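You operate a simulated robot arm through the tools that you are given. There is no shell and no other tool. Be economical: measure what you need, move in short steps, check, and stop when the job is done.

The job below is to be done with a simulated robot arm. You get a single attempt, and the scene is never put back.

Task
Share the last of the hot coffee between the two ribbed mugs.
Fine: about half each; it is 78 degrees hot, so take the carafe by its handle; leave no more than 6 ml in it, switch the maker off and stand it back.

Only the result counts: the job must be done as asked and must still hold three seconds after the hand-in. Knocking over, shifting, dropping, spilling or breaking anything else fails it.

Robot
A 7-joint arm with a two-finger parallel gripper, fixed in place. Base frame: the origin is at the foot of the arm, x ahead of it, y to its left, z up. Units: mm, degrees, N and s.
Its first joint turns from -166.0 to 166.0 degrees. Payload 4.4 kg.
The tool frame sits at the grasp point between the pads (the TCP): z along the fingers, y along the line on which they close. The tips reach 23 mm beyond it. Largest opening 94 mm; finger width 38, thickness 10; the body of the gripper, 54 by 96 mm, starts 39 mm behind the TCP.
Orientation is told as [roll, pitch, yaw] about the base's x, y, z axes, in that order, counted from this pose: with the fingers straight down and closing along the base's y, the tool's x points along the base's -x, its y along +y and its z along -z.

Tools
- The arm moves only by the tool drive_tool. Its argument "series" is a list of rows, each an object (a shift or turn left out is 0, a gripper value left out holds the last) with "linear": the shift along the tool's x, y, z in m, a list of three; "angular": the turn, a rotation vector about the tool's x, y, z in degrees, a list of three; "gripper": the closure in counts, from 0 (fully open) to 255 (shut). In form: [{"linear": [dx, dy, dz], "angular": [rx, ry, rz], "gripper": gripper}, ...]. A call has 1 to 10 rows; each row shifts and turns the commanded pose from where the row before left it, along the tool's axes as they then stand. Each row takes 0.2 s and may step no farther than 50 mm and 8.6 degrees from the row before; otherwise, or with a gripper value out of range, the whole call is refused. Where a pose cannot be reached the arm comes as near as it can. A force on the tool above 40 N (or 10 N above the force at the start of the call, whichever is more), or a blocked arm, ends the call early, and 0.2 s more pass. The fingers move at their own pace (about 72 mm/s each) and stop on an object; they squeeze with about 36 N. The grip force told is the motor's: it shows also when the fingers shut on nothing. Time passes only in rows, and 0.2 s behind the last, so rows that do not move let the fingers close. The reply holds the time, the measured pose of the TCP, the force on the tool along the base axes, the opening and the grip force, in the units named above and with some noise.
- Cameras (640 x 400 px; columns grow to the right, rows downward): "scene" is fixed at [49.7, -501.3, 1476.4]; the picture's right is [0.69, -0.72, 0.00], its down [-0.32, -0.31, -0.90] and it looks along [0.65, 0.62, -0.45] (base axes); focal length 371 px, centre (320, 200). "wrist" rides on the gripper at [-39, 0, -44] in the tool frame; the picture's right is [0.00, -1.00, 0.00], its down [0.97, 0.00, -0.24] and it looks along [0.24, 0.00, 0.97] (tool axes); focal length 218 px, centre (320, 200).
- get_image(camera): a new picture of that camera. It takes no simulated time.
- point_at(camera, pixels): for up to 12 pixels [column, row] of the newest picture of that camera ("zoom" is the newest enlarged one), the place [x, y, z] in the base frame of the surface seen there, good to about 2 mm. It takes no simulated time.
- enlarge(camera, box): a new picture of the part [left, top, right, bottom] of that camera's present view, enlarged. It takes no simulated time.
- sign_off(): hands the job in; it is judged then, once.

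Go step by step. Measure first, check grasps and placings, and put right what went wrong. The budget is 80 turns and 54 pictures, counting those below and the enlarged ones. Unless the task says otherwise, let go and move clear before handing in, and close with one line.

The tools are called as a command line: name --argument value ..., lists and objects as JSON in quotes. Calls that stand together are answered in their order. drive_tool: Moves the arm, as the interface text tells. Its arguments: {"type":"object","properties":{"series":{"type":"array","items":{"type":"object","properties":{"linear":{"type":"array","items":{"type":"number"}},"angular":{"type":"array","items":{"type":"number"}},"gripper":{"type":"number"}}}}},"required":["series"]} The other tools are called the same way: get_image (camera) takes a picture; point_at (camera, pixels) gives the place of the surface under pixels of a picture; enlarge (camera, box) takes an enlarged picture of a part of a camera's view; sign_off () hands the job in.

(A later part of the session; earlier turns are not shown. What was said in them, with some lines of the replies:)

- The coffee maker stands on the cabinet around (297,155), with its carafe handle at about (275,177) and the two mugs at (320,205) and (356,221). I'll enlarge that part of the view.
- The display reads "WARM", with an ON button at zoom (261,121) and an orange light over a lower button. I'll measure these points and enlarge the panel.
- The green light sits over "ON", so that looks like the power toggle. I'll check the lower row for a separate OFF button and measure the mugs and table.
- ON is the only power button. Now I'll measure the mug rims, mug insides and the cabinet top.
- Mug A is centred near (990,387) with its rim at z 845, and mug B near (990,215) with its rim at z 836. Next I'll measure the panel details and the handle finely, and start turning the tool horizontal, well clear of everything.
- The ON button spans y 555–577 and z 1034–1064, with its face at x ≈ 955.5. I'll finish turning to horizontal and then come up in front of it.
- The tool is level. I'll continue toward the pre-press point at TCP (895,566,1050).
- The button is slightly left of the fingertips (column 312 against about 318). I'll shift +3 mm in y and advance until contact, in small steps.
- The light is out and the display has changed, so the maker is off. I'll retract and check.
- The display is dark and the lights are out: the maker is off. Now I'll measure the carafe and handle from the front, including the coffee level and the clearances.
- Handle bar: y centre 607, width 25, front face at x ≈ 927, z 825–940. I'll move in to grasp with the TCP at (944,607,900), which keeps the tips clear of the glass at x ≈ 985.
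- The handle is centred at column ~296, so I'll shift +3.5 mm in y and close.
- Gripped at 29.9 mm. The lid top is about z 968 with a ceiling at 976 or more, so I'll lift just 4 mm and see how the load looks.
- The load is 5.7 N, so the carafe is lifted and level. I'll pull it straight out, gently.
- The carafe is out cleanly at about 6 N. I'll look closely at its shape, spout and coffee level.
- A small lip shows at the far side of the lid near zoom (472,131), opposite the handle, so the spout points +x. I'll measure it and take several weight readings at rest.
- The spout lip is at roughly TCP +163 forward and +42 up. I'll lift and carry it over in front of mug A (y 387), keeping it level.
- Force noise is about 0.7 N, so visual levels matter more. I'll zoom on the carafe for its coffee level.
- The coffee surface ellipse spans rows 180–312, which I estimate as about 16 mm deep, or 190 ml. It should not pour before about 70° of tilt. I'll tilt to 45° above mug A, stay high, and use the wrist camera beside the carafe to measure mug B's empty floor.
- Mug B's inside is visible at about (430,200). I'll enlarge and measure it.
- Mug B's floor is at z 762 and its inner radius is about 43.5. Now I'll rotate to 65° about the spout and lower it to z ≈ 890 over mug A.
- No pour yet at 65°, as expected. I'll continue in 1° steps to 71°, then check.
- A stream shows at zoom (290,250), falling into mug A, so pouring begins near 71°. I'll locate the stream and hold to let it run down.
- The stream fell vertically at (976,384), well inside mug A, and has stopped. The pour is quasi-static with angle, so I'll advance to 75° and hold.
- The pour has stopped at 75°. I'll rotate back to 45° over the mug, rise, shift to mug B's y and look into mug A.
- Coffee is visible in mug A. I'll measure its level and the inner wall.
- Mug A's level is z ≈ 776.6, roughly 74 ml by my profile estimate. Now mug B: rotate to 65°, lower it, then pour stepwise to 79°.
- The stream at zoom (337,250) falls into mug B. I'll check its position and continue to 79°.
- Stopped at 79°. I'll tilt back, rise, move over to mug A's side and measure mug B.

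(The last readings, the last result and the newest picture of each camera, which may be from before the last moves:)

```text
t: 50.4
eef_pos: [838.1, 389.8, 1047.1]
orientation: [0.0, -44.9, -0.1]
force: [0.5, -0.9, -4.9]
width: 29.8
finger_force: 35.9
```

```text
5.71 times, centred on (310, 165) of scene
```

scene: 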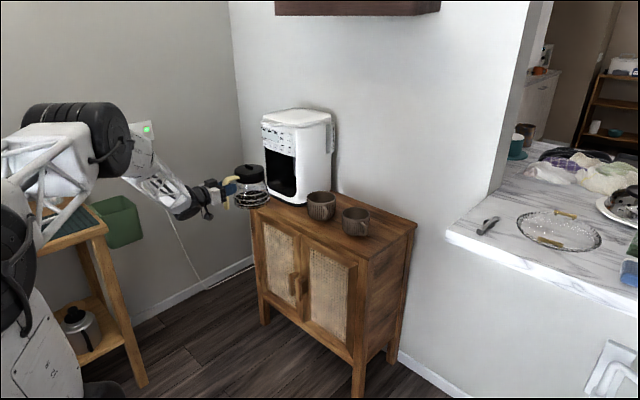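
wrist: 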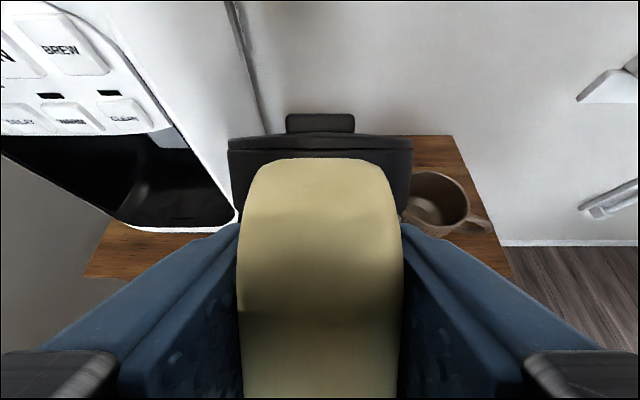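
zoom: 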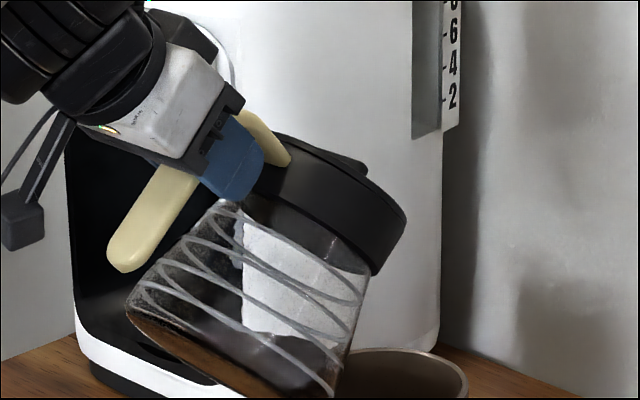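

Mug B's level is 774.5, about 53 ml by the same estimate, against about 74 ml in A. I'll pour a small further amount into A, to 81°.

drive_tool --series '[{"linear": [-0.01437, 0, -0.00304], "angular": [0, 5, 0]}, {"linear": [-0.01437, 0, -0.00304], "angular": [0, 5, 0]}, {"linear": [-0.01437, 0, -0.00304], "angular": [0, 5, 0]}, {"linear": [-0.01437, 0, -0.00304], "angular": [0, 5, 0]}, {"linear": [0.0102, 0, 0.0217]}, {"linear": [0.0102, 0, 0.0217]}, {"linear": [0.0102, 0, 0.0217]}, {}, {}]'

drive_tool --series '[{"linear": [-0.01437, 0, -0.00304], "angular": [0, 5, 0]}, {"linear": [-0.01437, 0, -0.00304], "angular": [0, 5, 0]}, {"linear": [-0.00855, 0, -0.0021], "angular": [0, 3, 0]}, {}, {"linear": [-0.00285, 0, -0.0007], "angular": [0, 1, 0]}, {}, {"linear": [-0.00285, 0, -0.0007], "angular": [0, 1, 0]}, {}]'

drive_tool --series '[{"linear": [-0.00285, 0, -0.0007], "angular": [0, 1, 0]}, {}, {}, {}, {}, {}, {}, {}]'

enlarge --camera "scene" --box '[285, 145, 375, 235]'

```text
t: 52.4
eef_pos: [875.0, 388.9, 1018.7]
orientation: [0.0, -24.9, 0.0]
force: [-0.2, -0.4, -4.6]
width: 29.8
finger_force: 36.4
```

```text
t: 54.2
eef_pos: [911.5, 389.5, 1041.6]
orientation: [0.1, -9.8, 0.0]
force: [-0.9, 0.0, -4.1]
width: 29.7
finger_force: 36.3
```

```text
t: 56.0
eef_pos: [914.8, 389.2, 1043.1]
orientation: [0.0, -8.8, 0.1]
force: [-0.4, -0.4, -4.2]
width: 29.8
finger_force: 35.8
```

```text
4.44 times, centred on (330, 190) of scene
```

zoom: 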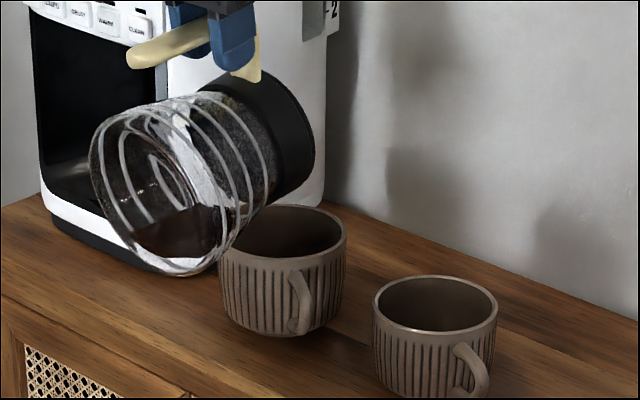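

I'll go to mug B's side, measuring A on the way.

drive_tool --series '[{"linear": [0.01692, 0, 0.0053], "angular": [0, -6, 0]}, {"linear": [0.01405, 0, 0.00428], "angular": [0, -5, 0]}, {"linear": [0.01405, 0, 0.00428], "angular": [0, -5, 0]}, {"linear": [0.01405, 0, 0.00428], "angular": [0, -5, 0]}, {"linear": [0.01405, 0, 0.00428], "angular": [0, -5, 0]}, {"linear": [0.01405, 0, 0.00428], "angular": [0, -5, 0]}, {"linear": [0.01405, 0, 0.00428], "angular": [0, -5, 0]}, {"linear": [-0.02, 0, -0.02]}, {"linear": [-0.02, 0, -0.02]}, {"linear": [-0.012, 0, -0.012]}]'

drive_tool --series '[{"linear": [0, -0.015, 0]}, {"linear": [0, -0.03, 0]}, {"linear": [0, -0.03, 0]}, {"linear": [0, -0.03, 0]}, {"linear": [0, -0.03, 0]}, {"linear": [0, -0.024, 0]}, {"linear": [0, -0.012, 0]}, {}, {}]'

enlarge --camera "wrist" --box '[140, 155, 250, 245]'

```text
t: 58.2
eef_pos: [836.7, 388.9, 1046.8]
orientation: [0.0, -44.9, 0.0]
force: [-0.1, -0.6, -4.7]
width: 29.9
finger_force: 36.4
```

```text
t: 60.2
eef_pos: [837.0, 218.6, 1045.7]
orientation: [0.0, -44.9, 0.1]
force: [-0.5, -0.1, -3.3]
width: 29.9
finger_force: 35.9
```

```text
4.44 times, centred on (195, 200) of wrist
```

zoom: 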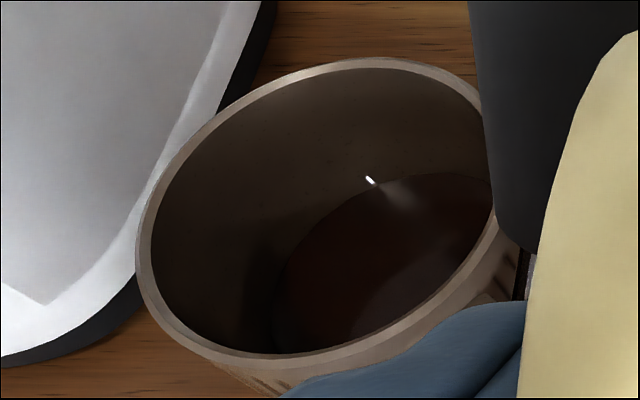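

point_at --camera "zoom" --pixels '[[475, 195], [455, 215], [430, 235], [410, 215], [390, 240], [370, 260], [350, 280], [330, 300], [345, 250], [310, 310], [360, 225], [400, 260]]'

drive_tool --series '[{"linear": [-0.01437, 0, -0.00304], "angular": [0, 5, 0]}, {"linear": [-0.01437, 0, -0.00304], "angular": [0, 5, 0]}, {"linear": [-0.01437, 0, -0.00304], "angular": [0, 5, 0]}, {"linear": [-0.01437, 0, -0.00304], "angular": [0, 5, 0]}, {"linear": [0.0102, 0, 0.0217]}, {"linear": [0.0102, 0, 0.0217]}, {"linear": [0.0102, 0, 0.0217]}, {}, {}]'

```text
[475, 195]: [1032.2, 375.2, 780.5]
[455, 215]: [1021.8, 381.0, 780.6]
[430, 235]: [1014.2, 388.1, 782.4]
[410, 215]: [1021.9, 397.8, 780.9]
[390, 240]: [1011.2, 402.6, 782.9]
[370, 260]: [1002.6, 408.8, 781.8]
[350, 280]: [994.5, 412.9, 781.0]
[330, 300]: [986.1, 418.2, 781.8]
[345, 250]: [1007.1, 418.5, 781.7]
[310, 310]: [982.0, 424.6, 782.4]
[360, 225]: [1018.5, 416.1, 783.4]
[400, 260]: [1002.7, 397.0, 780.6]
```

```text
t: 62.2
eef_pos: [874.7, 217.8, 1019.8]
orientation: [0.0, -24.9, 0.1]
force: [1.0, -0.2, -3.7]
width: 29.6
finger_force: 36.5
```

A's level is now 781.7, about 113 ml. B needs roughly 60 ml more, so I'll pour to 83° over B with a long hold and then check.

drive_tool --series '[{"linear": [-0.01437, 0, -0.00304], "angular": [0, 5, 0]}, {"linear": [-0.01437, 0, -0.00304], "angular": [0, 5, 0]}, {"linear": [-0.01437, 0, -0.00304], "angular": [0, 5, 0]}, {"linear": [-0.00285, 0, -0.0007], "angular": [0, 1, 0]}, {}, {"linear": [-0.00285, 0, -0.0007], "angular": [0, 1, 0]}, {}, {"linear": [-0.00285, 0, -0.0007], "angular": [0, 1, 0]}, {}, {}]'

drive_tool --series '[{}, {}, {}, {}, {}, {}, {}, {}, {}, {}]'

enlarge --camera "scene" --box '[305, 145, 395, 245]'

```text
t: 64.4
eef_pos: [920.3, 219.2, 1046.8]
orientation: [0.0, -6.9, 0.0]
force: [-1.0, 0.6, -3.3]
width: 29.8
finger_force: 36.4
```

```text
t: 66.6
eef_pos: [919.6, 219.7, 1046.6]
orientation: [-0.1, -6.9, 0.0]
force: [0.0, -0.1, -4.2]
width: 29.8
finger_force: 36.0
```

```text
4.00 times, centred on (350, 195) of scene
```

zoom: 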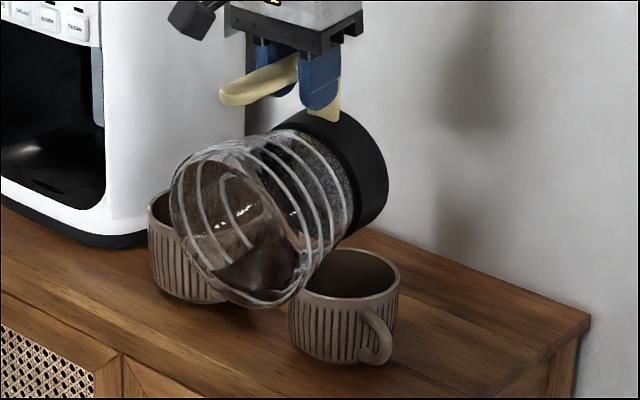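

Some coffee remains and B should still be behind A. I'll go to 85°, hold, then measure B.

drive_tool --series '[{"linear": [-0.00285, 0, -0.0007], "angular": [0, 1, 0]}, {}, {"linear": [-0.00285, 0, -0.0007], "angular": [0, 1, 0]}, {}, {}, {}, {}, {}, {}, {}]'

drive_tool --series '[{"linear": [0.01405, 0, 0.00428], "angular": [0, -5, 0]}, {"linear": [0.01405, 0, 0.00428], "angular": [0, -5, 0]}, {"linear": [0.01405, 0, 0.00428], "angular": [0, -5, 0]}, {"linear": [0.01405, 0, 0.00428], "angular": [0, -5, 0]}, {"linear": [0.01405, 0, 0.00428], "angular": [0, -5, 0]}, {"linear": [0.01405, 0, 0.00428], "angular": [0, -5, 0]}, {"linear": [0.01405, 0, 0.00428], "angular": [0, -5, 0]}, {"linear": [0.01405, 0, 0.00428], "angular": [0, -5, 0]}, {"linear": [-0.025, 0, -0.025]}, {"linear": [-0.025, 0, -0.025]}]'

drive_tool --series '[{"linear": [0, 0.015, 0]}, {"linear": [0, 0.03, 0]}, {"linear": [0, 0.03, 0]}, {"linear": [0, 0.03, 0]}, {"linear": [0, 0.03, 0]}, {"linear": [0, 0.024, 0]}, {"linear": [0, 0.012, 0]}, {}, {}]'

enlarge --camera "wrist" --box '[390, 155, 500, 245]'

point_at --camera "zoom" --pixels '[[175, 215], [190, 235], [200, 255], [215, 240], [230, 260], [230, 290], [250, 280], [270, 290], [290, 300], [280, 265], [310, 310], [325, 320]]'

enlarge --camera "scene" --box '[275, 140, 345, 210]'

```text
t: 68.8
eef_pos: [926.9, 217.8, 1048.5]
orientation: [0.0, -4.9, 0.0]
force: [0.0, 0.3, -3.8]
width: 29.9
finger_force: 36.3
```

```text
t: 71.0
eef_pos: [838.9, 219.7, 1046.5]
orientation: [0.0, -44.7, 0.1]
force: [0.2, 0.2, -4.4]
width: 30.0
finger_force: 35.6
```

```text
t: 73.0
eef_pos: [837.7, 390.7, 1047.9]
orientation: [0.1, -44.9, 0.1]
force: [0.1, -0.4, -4.3]
width: 29.8
finger_force: 36.5
```

```text
4.44 times, centred on (445, 200) of wrist
```

zoom: 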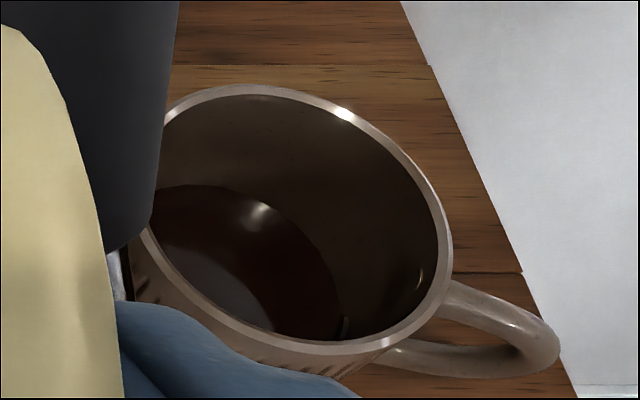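

```text
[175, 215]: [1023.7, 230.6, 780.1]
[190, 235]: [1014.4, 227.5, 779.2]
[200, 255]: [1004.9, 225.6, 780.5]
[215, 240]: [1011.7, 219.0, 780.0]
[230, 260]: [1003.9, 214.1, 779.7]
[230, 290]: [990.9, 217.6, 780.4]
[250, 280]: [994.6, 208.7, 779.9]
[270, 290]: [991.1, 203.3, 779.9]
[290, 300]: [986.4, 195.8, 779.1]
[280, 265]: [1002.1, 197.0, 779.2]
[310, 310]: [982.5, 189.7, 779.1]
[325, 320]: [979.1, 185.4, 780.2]
```

```text
5.71 times, centred on (310, 175) of scene
```

zoom: 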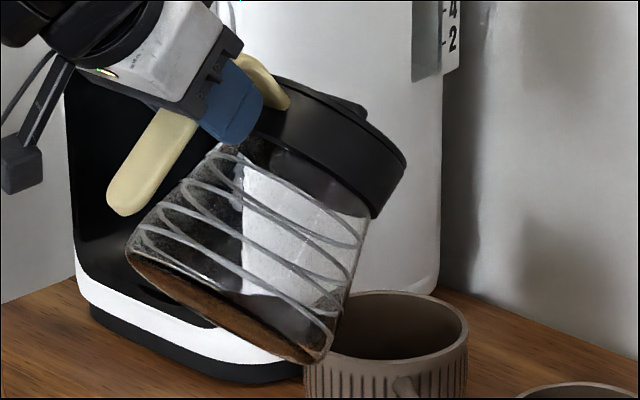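

B is at 779.8, about 86 ml, against 113 ml in A, and the carafe holds perhaps 30–45 ml. B gets the next part: I'll go back over B and step to 90°.

drive_tool --series '[{"linear": [0, -0.015, 0]}, {"linear": [0, -0.03, 0]}, {"linear": [0, -0.03, 0]}, {"linear": [0, -0.03, 0]}, {"linear": [0, -0.03, 0]}, {"linear": [0, -0.024, 0]}, {"linear": [0, -0.012, 0]}, {}, {}]'

drive_tool --series '[{"linear": [-0.01437, 0, -0.00304], "angular": [0, 5, 0]}, {"linear": [-0.01437, 0, -0.00304], "angular": [0, 5, 0]}, {"linear": [-0.01437, 0, -0.00304], "angular": [0, 5, 0]}, {"linear": [-0.01437, 0, -0.00304], "angular": [0, 5, 0]}, {"linear": [0.0102, 0, 0.0217]}, {"linear": [0.0102, 0, 0.0217]}, {"linear": [0.0102, 0, 0.0217]}, {}]'

drive_tool --series '[{"linear": [-0.01437, 0, -0.00304], "angular": [0, 5, 0]}, {"linear": [-0.01437, 0, -0.00304], "angular": [0, 5, 0]}, {"linear": [-0.01437, 0, -0.00304], "angular": [0, 5, 0]}, {"linear": [-0.0114, 0, -0.0028], "angular": [0, 4, 0]}, {"linear": [-0.00285, 0, -0.0007], "angular": [0, 1, 0]}, {}, {"linear": [-0.00285, 0, -0.0007], "angular": [0, 1, 0]}, {}, {"linear": [-0.00285, 0, -0.0007], "angular": [0, 1, 0]}, {}]'

drive_tool --series '[{"linear": [-0.00285, 0, -0.0007], "angular": [0, 1, 0]}, {}, {"linear": [-0.00285, 0, -0.0007], "angular": [0, 1, 0]}, {}, {"linear": [-0.00285, 0, -0.0007], "angular": [0, 1, 0]}, {}, {}, {}, {}]'

enlarge --camera "scene" --box '[305, 145, 395, 245]'

```text
t: 75.0
eef_pos: [837.2, 219.1, 1045.8]
orientation: [0.0, -44.9, 0.0]
force: [0.8, 1.3, -4.0]
width: 30.0
finger_force: 35.8
```

```text
t: 76.8
eef_pos: [874.6, 219.5, 1019.5]
orientation: [-0.1, -24.9, 0.0]
force: [0.8, 0.1, -3.8]
width: 29.9
finger_force: 36.5
```

```text
t: 79.0
eef_pos: [932.5, 218.6, 1047.8]
orientation: [0.0, -2.8, 0.0]
force: [-0.4, 1.0, -3.3]
width: 29.8
finger_force: 36.2
```

```text
t: 81.0
eef_pos: [940.1, 218.1, 1051.4]
orientation: [0.0, 0.2, 0.0]
force: [0.3, 0.5, -3.5]
width: 29.7
finger_force: 36.2
```

```text
4.00 times, centred on (350, 195) of scene
```

zoom: 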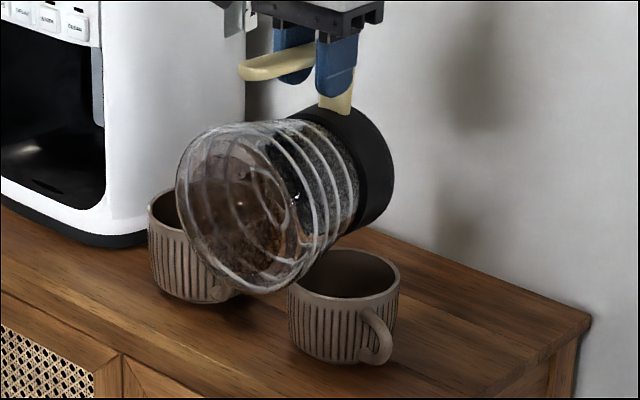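

Only a little remains at 90°. I'll tilt back and measure B before deciding where the last part goes.

drive_tool --series '[{"linear": [0.01405, 0, 0.00428], "angular": [0, -5, 0]}, {"linear": [0.01405, 0, 0.00428], "angular": [0, -5, 0]}, {"linear": [0.01405, 0, 0.00428], "angular": [0, -5, 0]}, {"linear": [0.01405, 0, 0.00428], "angular": [0, -5, 0]}, {"linear": [0.01405, 0, 0.00428], "angular": [0, -5, 0]}, {"linear": [0.01405, 0, 0.00428], "angular": [0, -5, 0]}, {"linear": [0.01405, 0, 0.00428], "angular": [0, -5, 0]}, {"linear": [0.01405, 0, 0.00428], "angular": [0, -5, 0]}, {"linear": [0.01405, 0, 0.00428], "angular": [0, -5, 0]}, {"linear": [-0.025, 0, -0.025]}]'

drive_tool --series '[{"linear": [-0.025, 0.015, -0.025]}, {"linear": [0, 0.03, 0]}, {"linear": [0, 0.03, 0]}, {"linear": [0, 0.03, 0]}, {"linear": [0, 0.03, 0]}, {"linear": [0, 0.024, 0]}, {"linear": [0, 0.012, 0]}, {}, {}]'

enlarge --camera "wrist" --box '[390, 155, 500, 245]'

point_at --camera "zoom" --pixels '[[175, 215], [190, 235], [200, 255], [215, 240], [230, 260], [230, 290], [250, 280], [270, 290], [290, 300], [280, 265], [310, 310], [325, 320]]'

enlarge --camera "scene" --box '[285, 160, 335, 210]'

```text
t: 83.2
eef_pos: [837.3, 218.2, 1010.1]
orientation: [-0.1, -44.9, 0.0]
force: [-0.3, 0.3, -4.1]
width: 29.9
finger_force: 35.6
```

```text
t: 85.2
eef_pos: [838.8, 392.5, 1043.9]
orientation: [0.0, -44.9, -0.1]
force: [0.0, -0.6, -3.9]
width: 29.9
finger_force: 36.4
```

```text
4.44 times, centred on (445, 200) of wrist
```

zoom: 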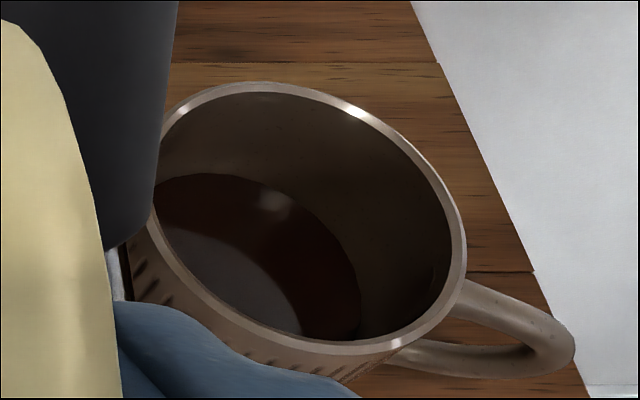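

```text
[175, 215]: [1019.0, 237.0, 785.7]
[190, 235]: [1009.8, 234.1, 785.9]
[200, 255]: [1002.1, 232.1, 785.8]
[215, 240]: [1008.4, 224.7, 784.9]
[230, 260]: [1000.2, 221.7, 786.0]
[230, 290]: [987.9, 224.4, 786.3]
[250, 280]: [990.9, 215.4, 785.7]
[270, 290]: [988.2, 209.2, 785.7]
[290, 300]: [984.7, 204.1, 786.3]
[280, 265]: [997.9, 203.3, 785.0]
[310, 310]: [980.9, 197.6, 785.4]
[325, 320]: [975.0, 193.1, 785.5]
```

```text
8.00 times, centred on (310, 185) of scene
```

zoom: 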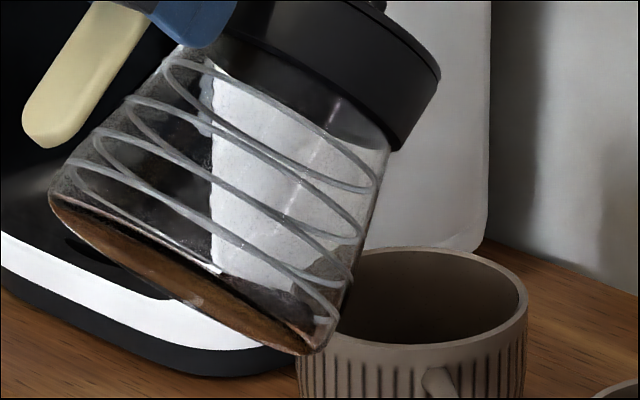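

B is at 785.7, about 125 ml, against 112 ml in A, so the remainder goes to A. I'll pour over A to 90°, then further in steps.

drive_tool --series '[{"linear": [-0.01437, -0.001, -0.00304], "angular": [0, 5, 0]}, {"linear": [-0.01437, 0, -0.00304], "angular": [0, 5, 0]}, {"linear": [-0.01437, 0, -0.00304], "angular": [0, 5, 0]}, {"linear": [-0.01437, 0, -0.00304], "angular": [0, 5, 0]}, {"linear": [0.0138, 0, 0.0186]}, {"linear": [0.0138, 0, 0.0186]}, {"linear": [0.0138, 0, 0.0186]}, {}]'

drive_tool --series '[{"linear": [-0.01437, 0, -0.00304], "angular": [0, 5, 0]}, {"linear": [-0.01437, 0, -0.00304], "angular": [0, 5, 0]}, {"linear": [-0.01437, 0, -0.00304], "angular": [0, 5, 0]}, {"linear": [-0.01437, 0, -0.00304], "angular": [0, 5, 0]}, {"linear": [-0.01437, 0, -0.00304], "angular": [0, 5, 0]}, {}, {"linear": [-0.0057, 0, -0.0013], "angular": [0, 2, 0]}, {}, {"linear": [-0.0057, 0, -0.0013], "angular": [0, 2, 0]}, {}]'

drive_tool --series '[{"linear": [-0.0057, 0, -0.0013], "angular": [0, 2, 0]}, {}, {"linear": [-0.0057, 0, -0.0013], "angular": [0, 2, 0]}, {}, {"linear": [-0.0057, 0, -0.0013], "angular": [0, 2, 0]}, {}, {}, {}, {}]'

enlarge --camera "scene" --box '[285, 135, 375, 235]'

```text
t: 87.0
eef_pos: [860.9, 389.8, 1019.7]
orientation: [0.1, -25.0, 0.0]
force: [0.3, 0.4, -3.2]
width: 29.6
finger_force: 36.4
```

```text
t: 89.2
eef_pos: [938.4, 389.7, 1056.1]
orientation: [0.1, 4.1, 0.0]
force: [0.8, 0.6, -2.8]
width: 29.8
finger_force: 36.1
```

```text
t: 91.2
eef_pos: [955.1, 388.1, 1058.2]
orientation: [0.0, 10.0, 0.0]
force: [-0.2, -1.0, -3.4]
width: 29.9
finger_force: 35.8
```

```text
4.00 times, centred on (330, 185) of scene
```

zoom: 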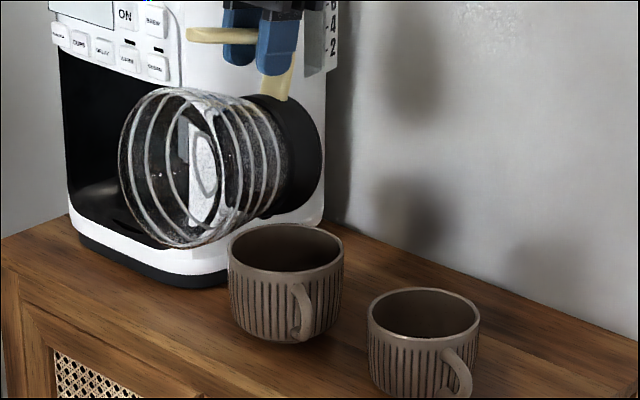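

The carafe looks empty at 100°. I'll go on to about 108° and hold to drain the last drops.

drive_tool --series '[{"linear": [-0.0057, 0, -0.0013], "angular": [0, 2, 0]}, {"linear": [-0.0057, 0, -0.0013], "angular": [0, 2, 0]}, {"linear": [-0.0057, 0, -0.0013], "angular": [0, 2, 0]}, {"linear": [-0.0057, 0, -0.0013], "angular": [0, 2, 0]}, {}, {}, {}, {}, {}, {}]'

drive_tool --series '[{}, {}, {}, {}, {}, {}, {}, {}, {}, {}]'

enlarge --camera "scene" --box '[295, 145, 355, 215]'

```text
t: 93.4
eef_pos: [979.1, 387.6, 1056.5]
orientation: [0.0, 18.1, 0.0]
force: [0.1, 0.3, -3.5]
width: 29.7
finger_force: 36.2
```

```text
t: 95.6
eef_pos: [977.6, 388.9, 1058.2]
orientation: [0.0, 18.2, 0.0]
force: [1.0, 0.3, -3.4]
width: 30.1
finger_force: 35.5
```

```text
5.71 times, centred on (325, 180) of scene
```

zoom: 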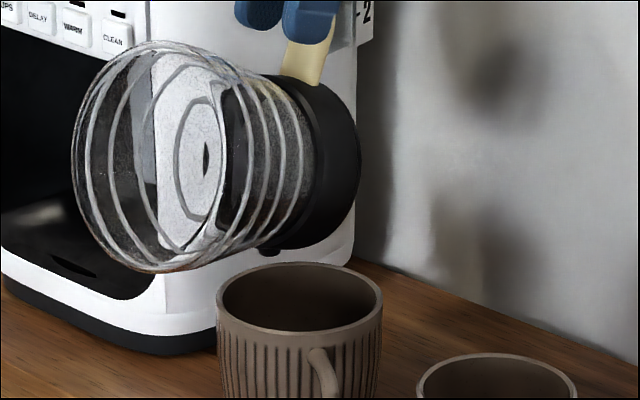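

Empty, with no stream. I'll tilt back over the mug to 45°, rise, and then level out away from the mugs.

drive_tool --series '[{"linear": [0.01955, 0, 0.00633], "angular": [0, -7, 0]}, {"linear": [0.01955, 0, 0.00633], "angular": [0, -7, 0]}, {"linear": [0.01955, 0, 0.00633], "angular": [0, -7, 0]}, {"linear": [0.01955, 0, 0.00633], "angular": [0, -7, 0]}, {"linear": [0.01955, 0, 0.00633], "angular": [0, -7, 0]}, {"linear": [0.01955, 0, 0.00633], "angular": [0, -7, 0]}, {"linear": [0.01955, 0, 0.00633], "angular": [0, -7, 0]}, {"linear": [0.01955, 0, 0.00633], "angular": [0, -7, 0]}, {"linear": [0.01955, 0, 0.00633], "angular": [0, -7, 0]}]'

drive_tool --series '[{"linear": [-0.02, 0, -0.02]}, {"linear": [-0.02, 0, -0.02]}, {"linear": [-0.02, 0, -0.02]}, {"linear": [0, -0.02, 0]}, {"linear": [0, -0.04, 0]}, {"linear": [0, -0.04, 0]}, {"linear": [0, -0.04, 0]}, {"linear": [0, -0.03, 0]}, {}, {}]'

enlarge --camera "wrist" --box '[140, 155, 250, 245]'

point_at --camera "zoom" --pixels '[[475, 195], [455, 215], [430, 235], [410, 215], [390, 240], [370, 260], [350, 280], [330, 300], [345, 250], [310, 310], [360, 225], [400, 260]]'

```text
t: 97.6
eef_pos: [823.0, 387.3, 976.9]
orientation: [0.1, -44.9, -0.1]
force: [0.7, 0.6, -2.5]
width: 29.7
finger_force: 36.5
```

```text
t: 99.8
eef_pos: [825.1, 218.2, 1059.6]
orientation: [0.0, -44.9, 0.0]
force: [-0.2, 0.6, -3.7]
width: 29.7
finger_force: 35.9
```

```text
4.44 times, centred on (195, 200) of wrist
```

zoom: 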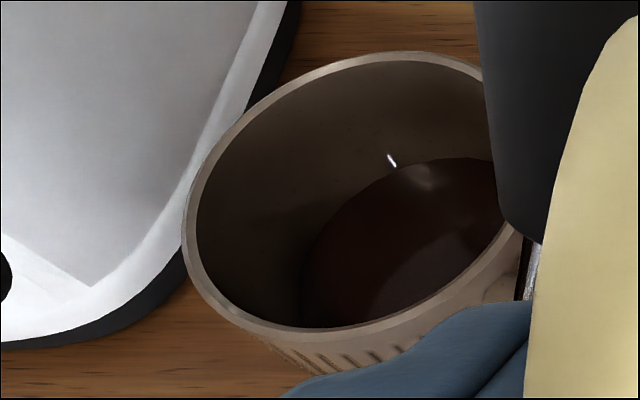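

```text
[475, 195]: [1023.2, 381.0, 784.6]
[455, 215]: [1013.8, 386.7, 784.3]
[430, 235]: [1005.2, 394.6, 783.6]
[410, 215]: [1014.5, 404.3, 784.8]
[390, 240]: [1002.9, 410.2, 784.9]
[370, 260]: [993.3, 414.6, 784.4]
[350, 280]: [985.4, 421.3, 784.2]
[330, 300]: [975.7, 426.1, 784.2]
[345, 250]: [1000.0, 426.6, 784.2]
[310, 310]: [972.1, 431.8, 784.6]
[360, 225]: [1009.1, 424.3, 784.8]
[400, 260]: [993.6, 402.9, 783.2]
```

A is at 784.3, about 133 ml, and B about 125 ml, which is a good even split. I'll level the carafe and bring it back in front of the maker.

drive_tool --series '[{"angular": [0, -7.5, 0]}, {"angular": [0, -7.5, 0]}, {"angular": [0, -7.5, 0]}, {"angular": [0, -7.5, 0]}, {"angular": [0, -7.5, 0]}, {"angular": [0, -7.6, 0]}, {"linear": [0, 0, -0.035]}, {"linear": [0, 0, -0.035]}, {"linear": [0, 0.02, -0.035]}, {"linear": [0, 0.04, 0]}]'

drive_tool --series '[{"linear": [0, 0.045, 0]}, {"linear": [0, 0.045, 0]}, {"linear": [0, 0.045, 0]}, {"linear": [0, 0.045, 0]}, {"linear": [0, 0.045, 0]}, {"linear": [0, 0.045, 0]}, {"linear": [0, 0.04, 0]}, {"linear": [0, 0.02, 0]}, {}, {}]'

```text
t: 102.0
eef_pos: [720.6, 277.4, 1060.5]
orientation: [-175.3, -90.0, 175.1]
force: [-0.5, 1.1, -3.6]
width: 29.9
finger_force: 36.1
```

```text
t: 104.2
eef_pos: [721.1, 608.2, 1059.4]
orientation: [-118.5, -90.0, 118.5]
force: [0.0, -0.7, -3.3]
width: 29.8
finger_force: 35.3
```

I'll lower to the withdrawal height (z ≈ 906) and compare the carafe's attitude with before.

drive_tool --series '[{"linear": [0.035, 0, 0]}, {"linear": [0.04, 0, 0]}, {"linear": [0.04, 0, 0]}, {"linear": [0.025, 0, 0]}, {"linear": [0.013, 0, 0]}, {}, {}]'

enlarge --camera "scene" --box '[216, 152, 280, 216]'

point_at --camera "zoom" --pixels '[[325, 92], [325, 77], [330, 143], [335, 357], [238, 135], [405, 88]]'

```text
t: 105.8
eef_pos: [718.5, 609.5, 907.0]
orientation: [-123.8, -89.9, 123.6]
force: [-0.5, 0.9, -3.3]
width: 29.8
finger_force: 36.0
```

```text
6.25 times, centred on (248, 184) of scene
```

zoom: 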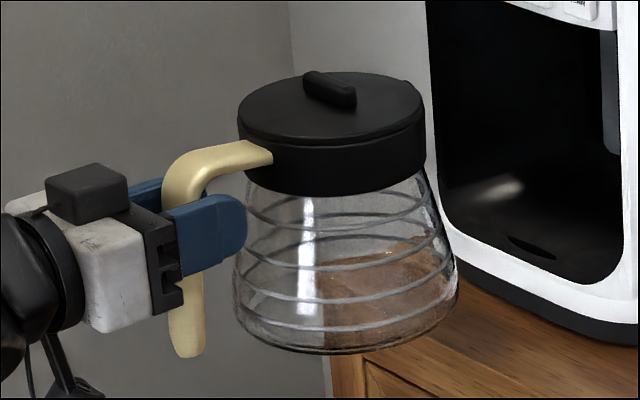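

```text
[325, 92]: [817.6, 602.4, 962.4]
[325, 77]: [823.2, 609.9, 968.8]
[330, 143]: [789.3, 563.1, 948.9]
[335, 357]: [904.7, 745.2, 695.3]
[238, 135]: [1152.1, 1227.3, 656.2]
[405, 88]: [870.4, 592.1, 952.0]
```

Compared with before, the carafe sits about 2–3 mm higher in the grip but is still level. I'll insert it 2.5 mm lower, gently, along the same line.

drive_tool --series '[{"linear": [0.0025, -0.001, 0.01]}, {"linear": [0, 0, 0.02]}, {"linear": [0, 0, 0.025]}, {"linear": [0, 0, 0.025]}, {"linear": [0, 0, 0.025]}, {"linear": [0, 0, 0.02]}, {"linear": [0, 0, 0.015]}, {}, {}]'

get_image --camera "wrist"

```text
t: 107.8
eef_pos: [857.0, 608.3, 905.4]
orientation: [-20.1, -90.0, 19.9]
force: [0.1, -0.1, -3.6]
width: 29.7
finger_force: 35.5
```

```text
6 pictures are left
```

wrist: 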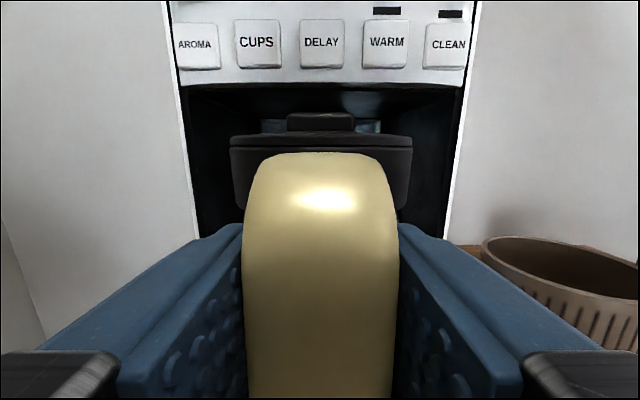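

It's aligned and half in, with no contact. I'll continue to x ≈ 942.

drive_tool --series '[{"linear": [0.0005, 0, 0.015]}, {"linear": [0, 0, 0.018]}, {"linear": [0, 0, 0.018]}, {"linear": [0, 0, 0.016]}, {"linear": [0, 0, 0.01]}, {"linear": [0, 0, 0.007]}, {}, {}]'

```text
t: 109.6
eef_pos: [944.3, 608.1, 904.0]
orientation: [-49.6, -90.0, 49.6]
force: [-0.5, -1.0, -2.8]
width: 29.7
finger_force: 35.9
```

No contact force. I'll back off 1.5 mm, then lower in 1 mm steps and look for the load to vanish.

drive_tool --series '[{"linear": [0.001, 0, -0.0015]}, {"linear": [0.001, 0, 0]}, {"linear": [0.001, 0, 0]}, {}, {}]'

drive_tool --series '[{}]'

drive_tool --series '[{"linear": [0.001, 0, 0]}, {}, {}]'

drive_tool --series '[{}]'

```text
t: 110.8
eef_pos: [941.1, 608.1, 901.5]
orientation: [153.8, -90.1, -153.8]
force: [-0.3, -0.5, 5.1]
width: 29.8
finger_force: 36.4
```

```text
t: 111.2
eef_pos: [940.8, 609.3, 902.1]
orientation: [159.0, -89.9, -159.0]
force: [-3.7, -0.1, 8.2]
width: 29.9
finger_force: 36.3
```

```text
t: 112.0
eef_pos: [941.3, 608.8, 901.8]
orientation: [150.3, -89.9, -150.2]
force: [-4.8, 1.3, 14.0]
width: 29.5
finger_force: 35.9
```

```text
t: 112.4
eef_pos: [941.1, 608.4, 900.9]
orientation: [153.5, -89.9, -153.5]
force: [-5.3, 4.0, 16.9]
width: 29.9
finger_force: 35.7
```

Contact is made, at +17 N. I'll relieve about 1 mm and check before opening.

drive_tool --series '[{"linear": [-0.001, 0, 0]}, {}, {}]'

enlarge --camera "scene" --box '[258, 150, 308, 210]'

```text
t: 113.2
eef_pos: [941.8, 607.3, 902.0]
orientation: [-44.7, -90.0, 44.6]
force: [2.1, 2.4, 9.1]
width: 29.8
finger_force: 35.9
```

```text
6.67 times, centred on (283, 180) of scene
```

zoom: 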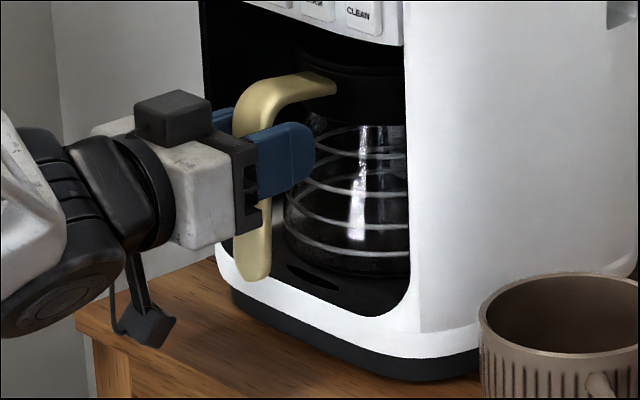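

The handle is back at its original pixels (233–270, 75–280) and seated. I'll relieve a touch more, open, let it settle, then retract straight back.

drive_tool --series '[{"linear": [-0.0007, 0, 0]}, {}, {"gripper": 0}, {}, {}, {}, {"linear": [0, 0, -0.02]}, {"linear": [0, 0, -0.04]}, {"linear": [0, 0, -0.05]}, {"linear": [0, 0, -0.05]}]'

drive_tool --series '[{"linear": [0, 0, -0.05]}, {"linear": [-0.03, 0, -0.03]}, {"linear": [-0.03, 0, 0]}, {}]'

get_image --camera "wrist"

get_image --camera "scene"

```text
t: 115.4
eef_pos: [780.1, 607.5, 901.3]
orientation: [-6.6, -90.1, 6.7]
force: [-0.5, -0.3, -0.7]
width: 94.0
finger_force: 0.1
```

```text
t: 116.4
eef_pos: [703.8, 606.5, 961.9]
orientation: [-116.4, -90.0, 116.4]
force: [-0.5, 0.6, -0.1]
width: 93.8
finger_force: 0.0
```

```text
4 pictures are left
```

wrist: 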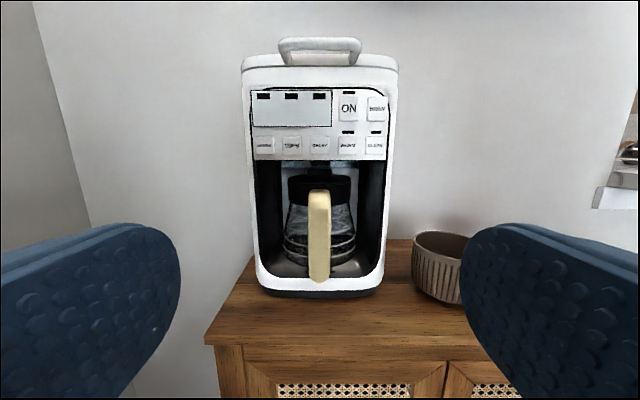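

```text
3 pictures are left
```

scene: 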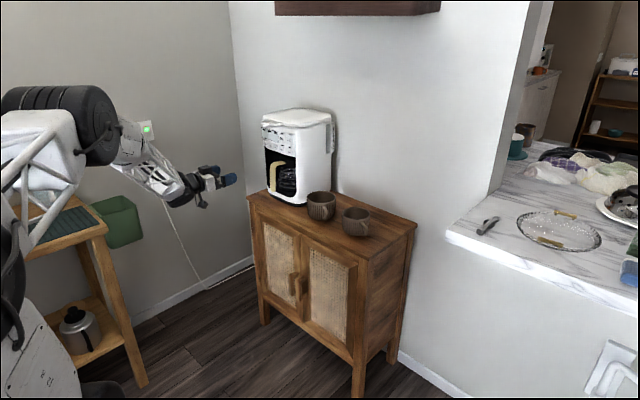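

The maker is dark, the carafe stands upright in place, and the mugs haven't moved. One last close look at the carafe for residue and at the surfaces for spills.

enlarge --camera "wrist" --box '[270, 150, 370, 300]'

enlarge --camera "scene" --box '[255, 150, 385, 240]'

```text
2.67 times, centred on (320, 225) of wrist
```

zoom: 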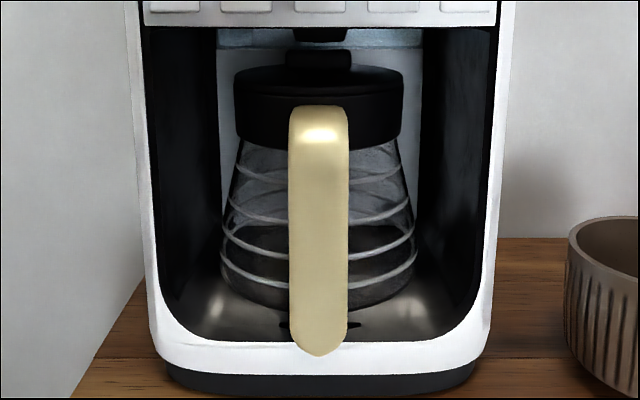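

```text
4.44 times, centred on (320, 195) of scene
```

zoom: 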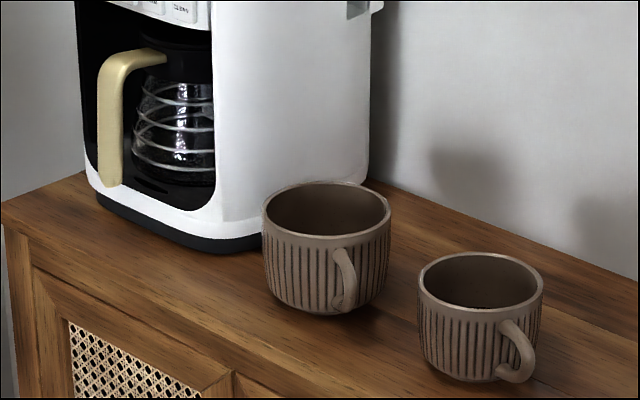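

The carafe is empty and seated, there are no spills, and the gripper is clear, so I'm handing in.

sign_off

```text
The job is handed in.
```

The coffee is split about evenly between the two mugs, roughly 133 ml and 125 ml by my level estimates. The carafe looks empty and is back in the maker, which is switched off.
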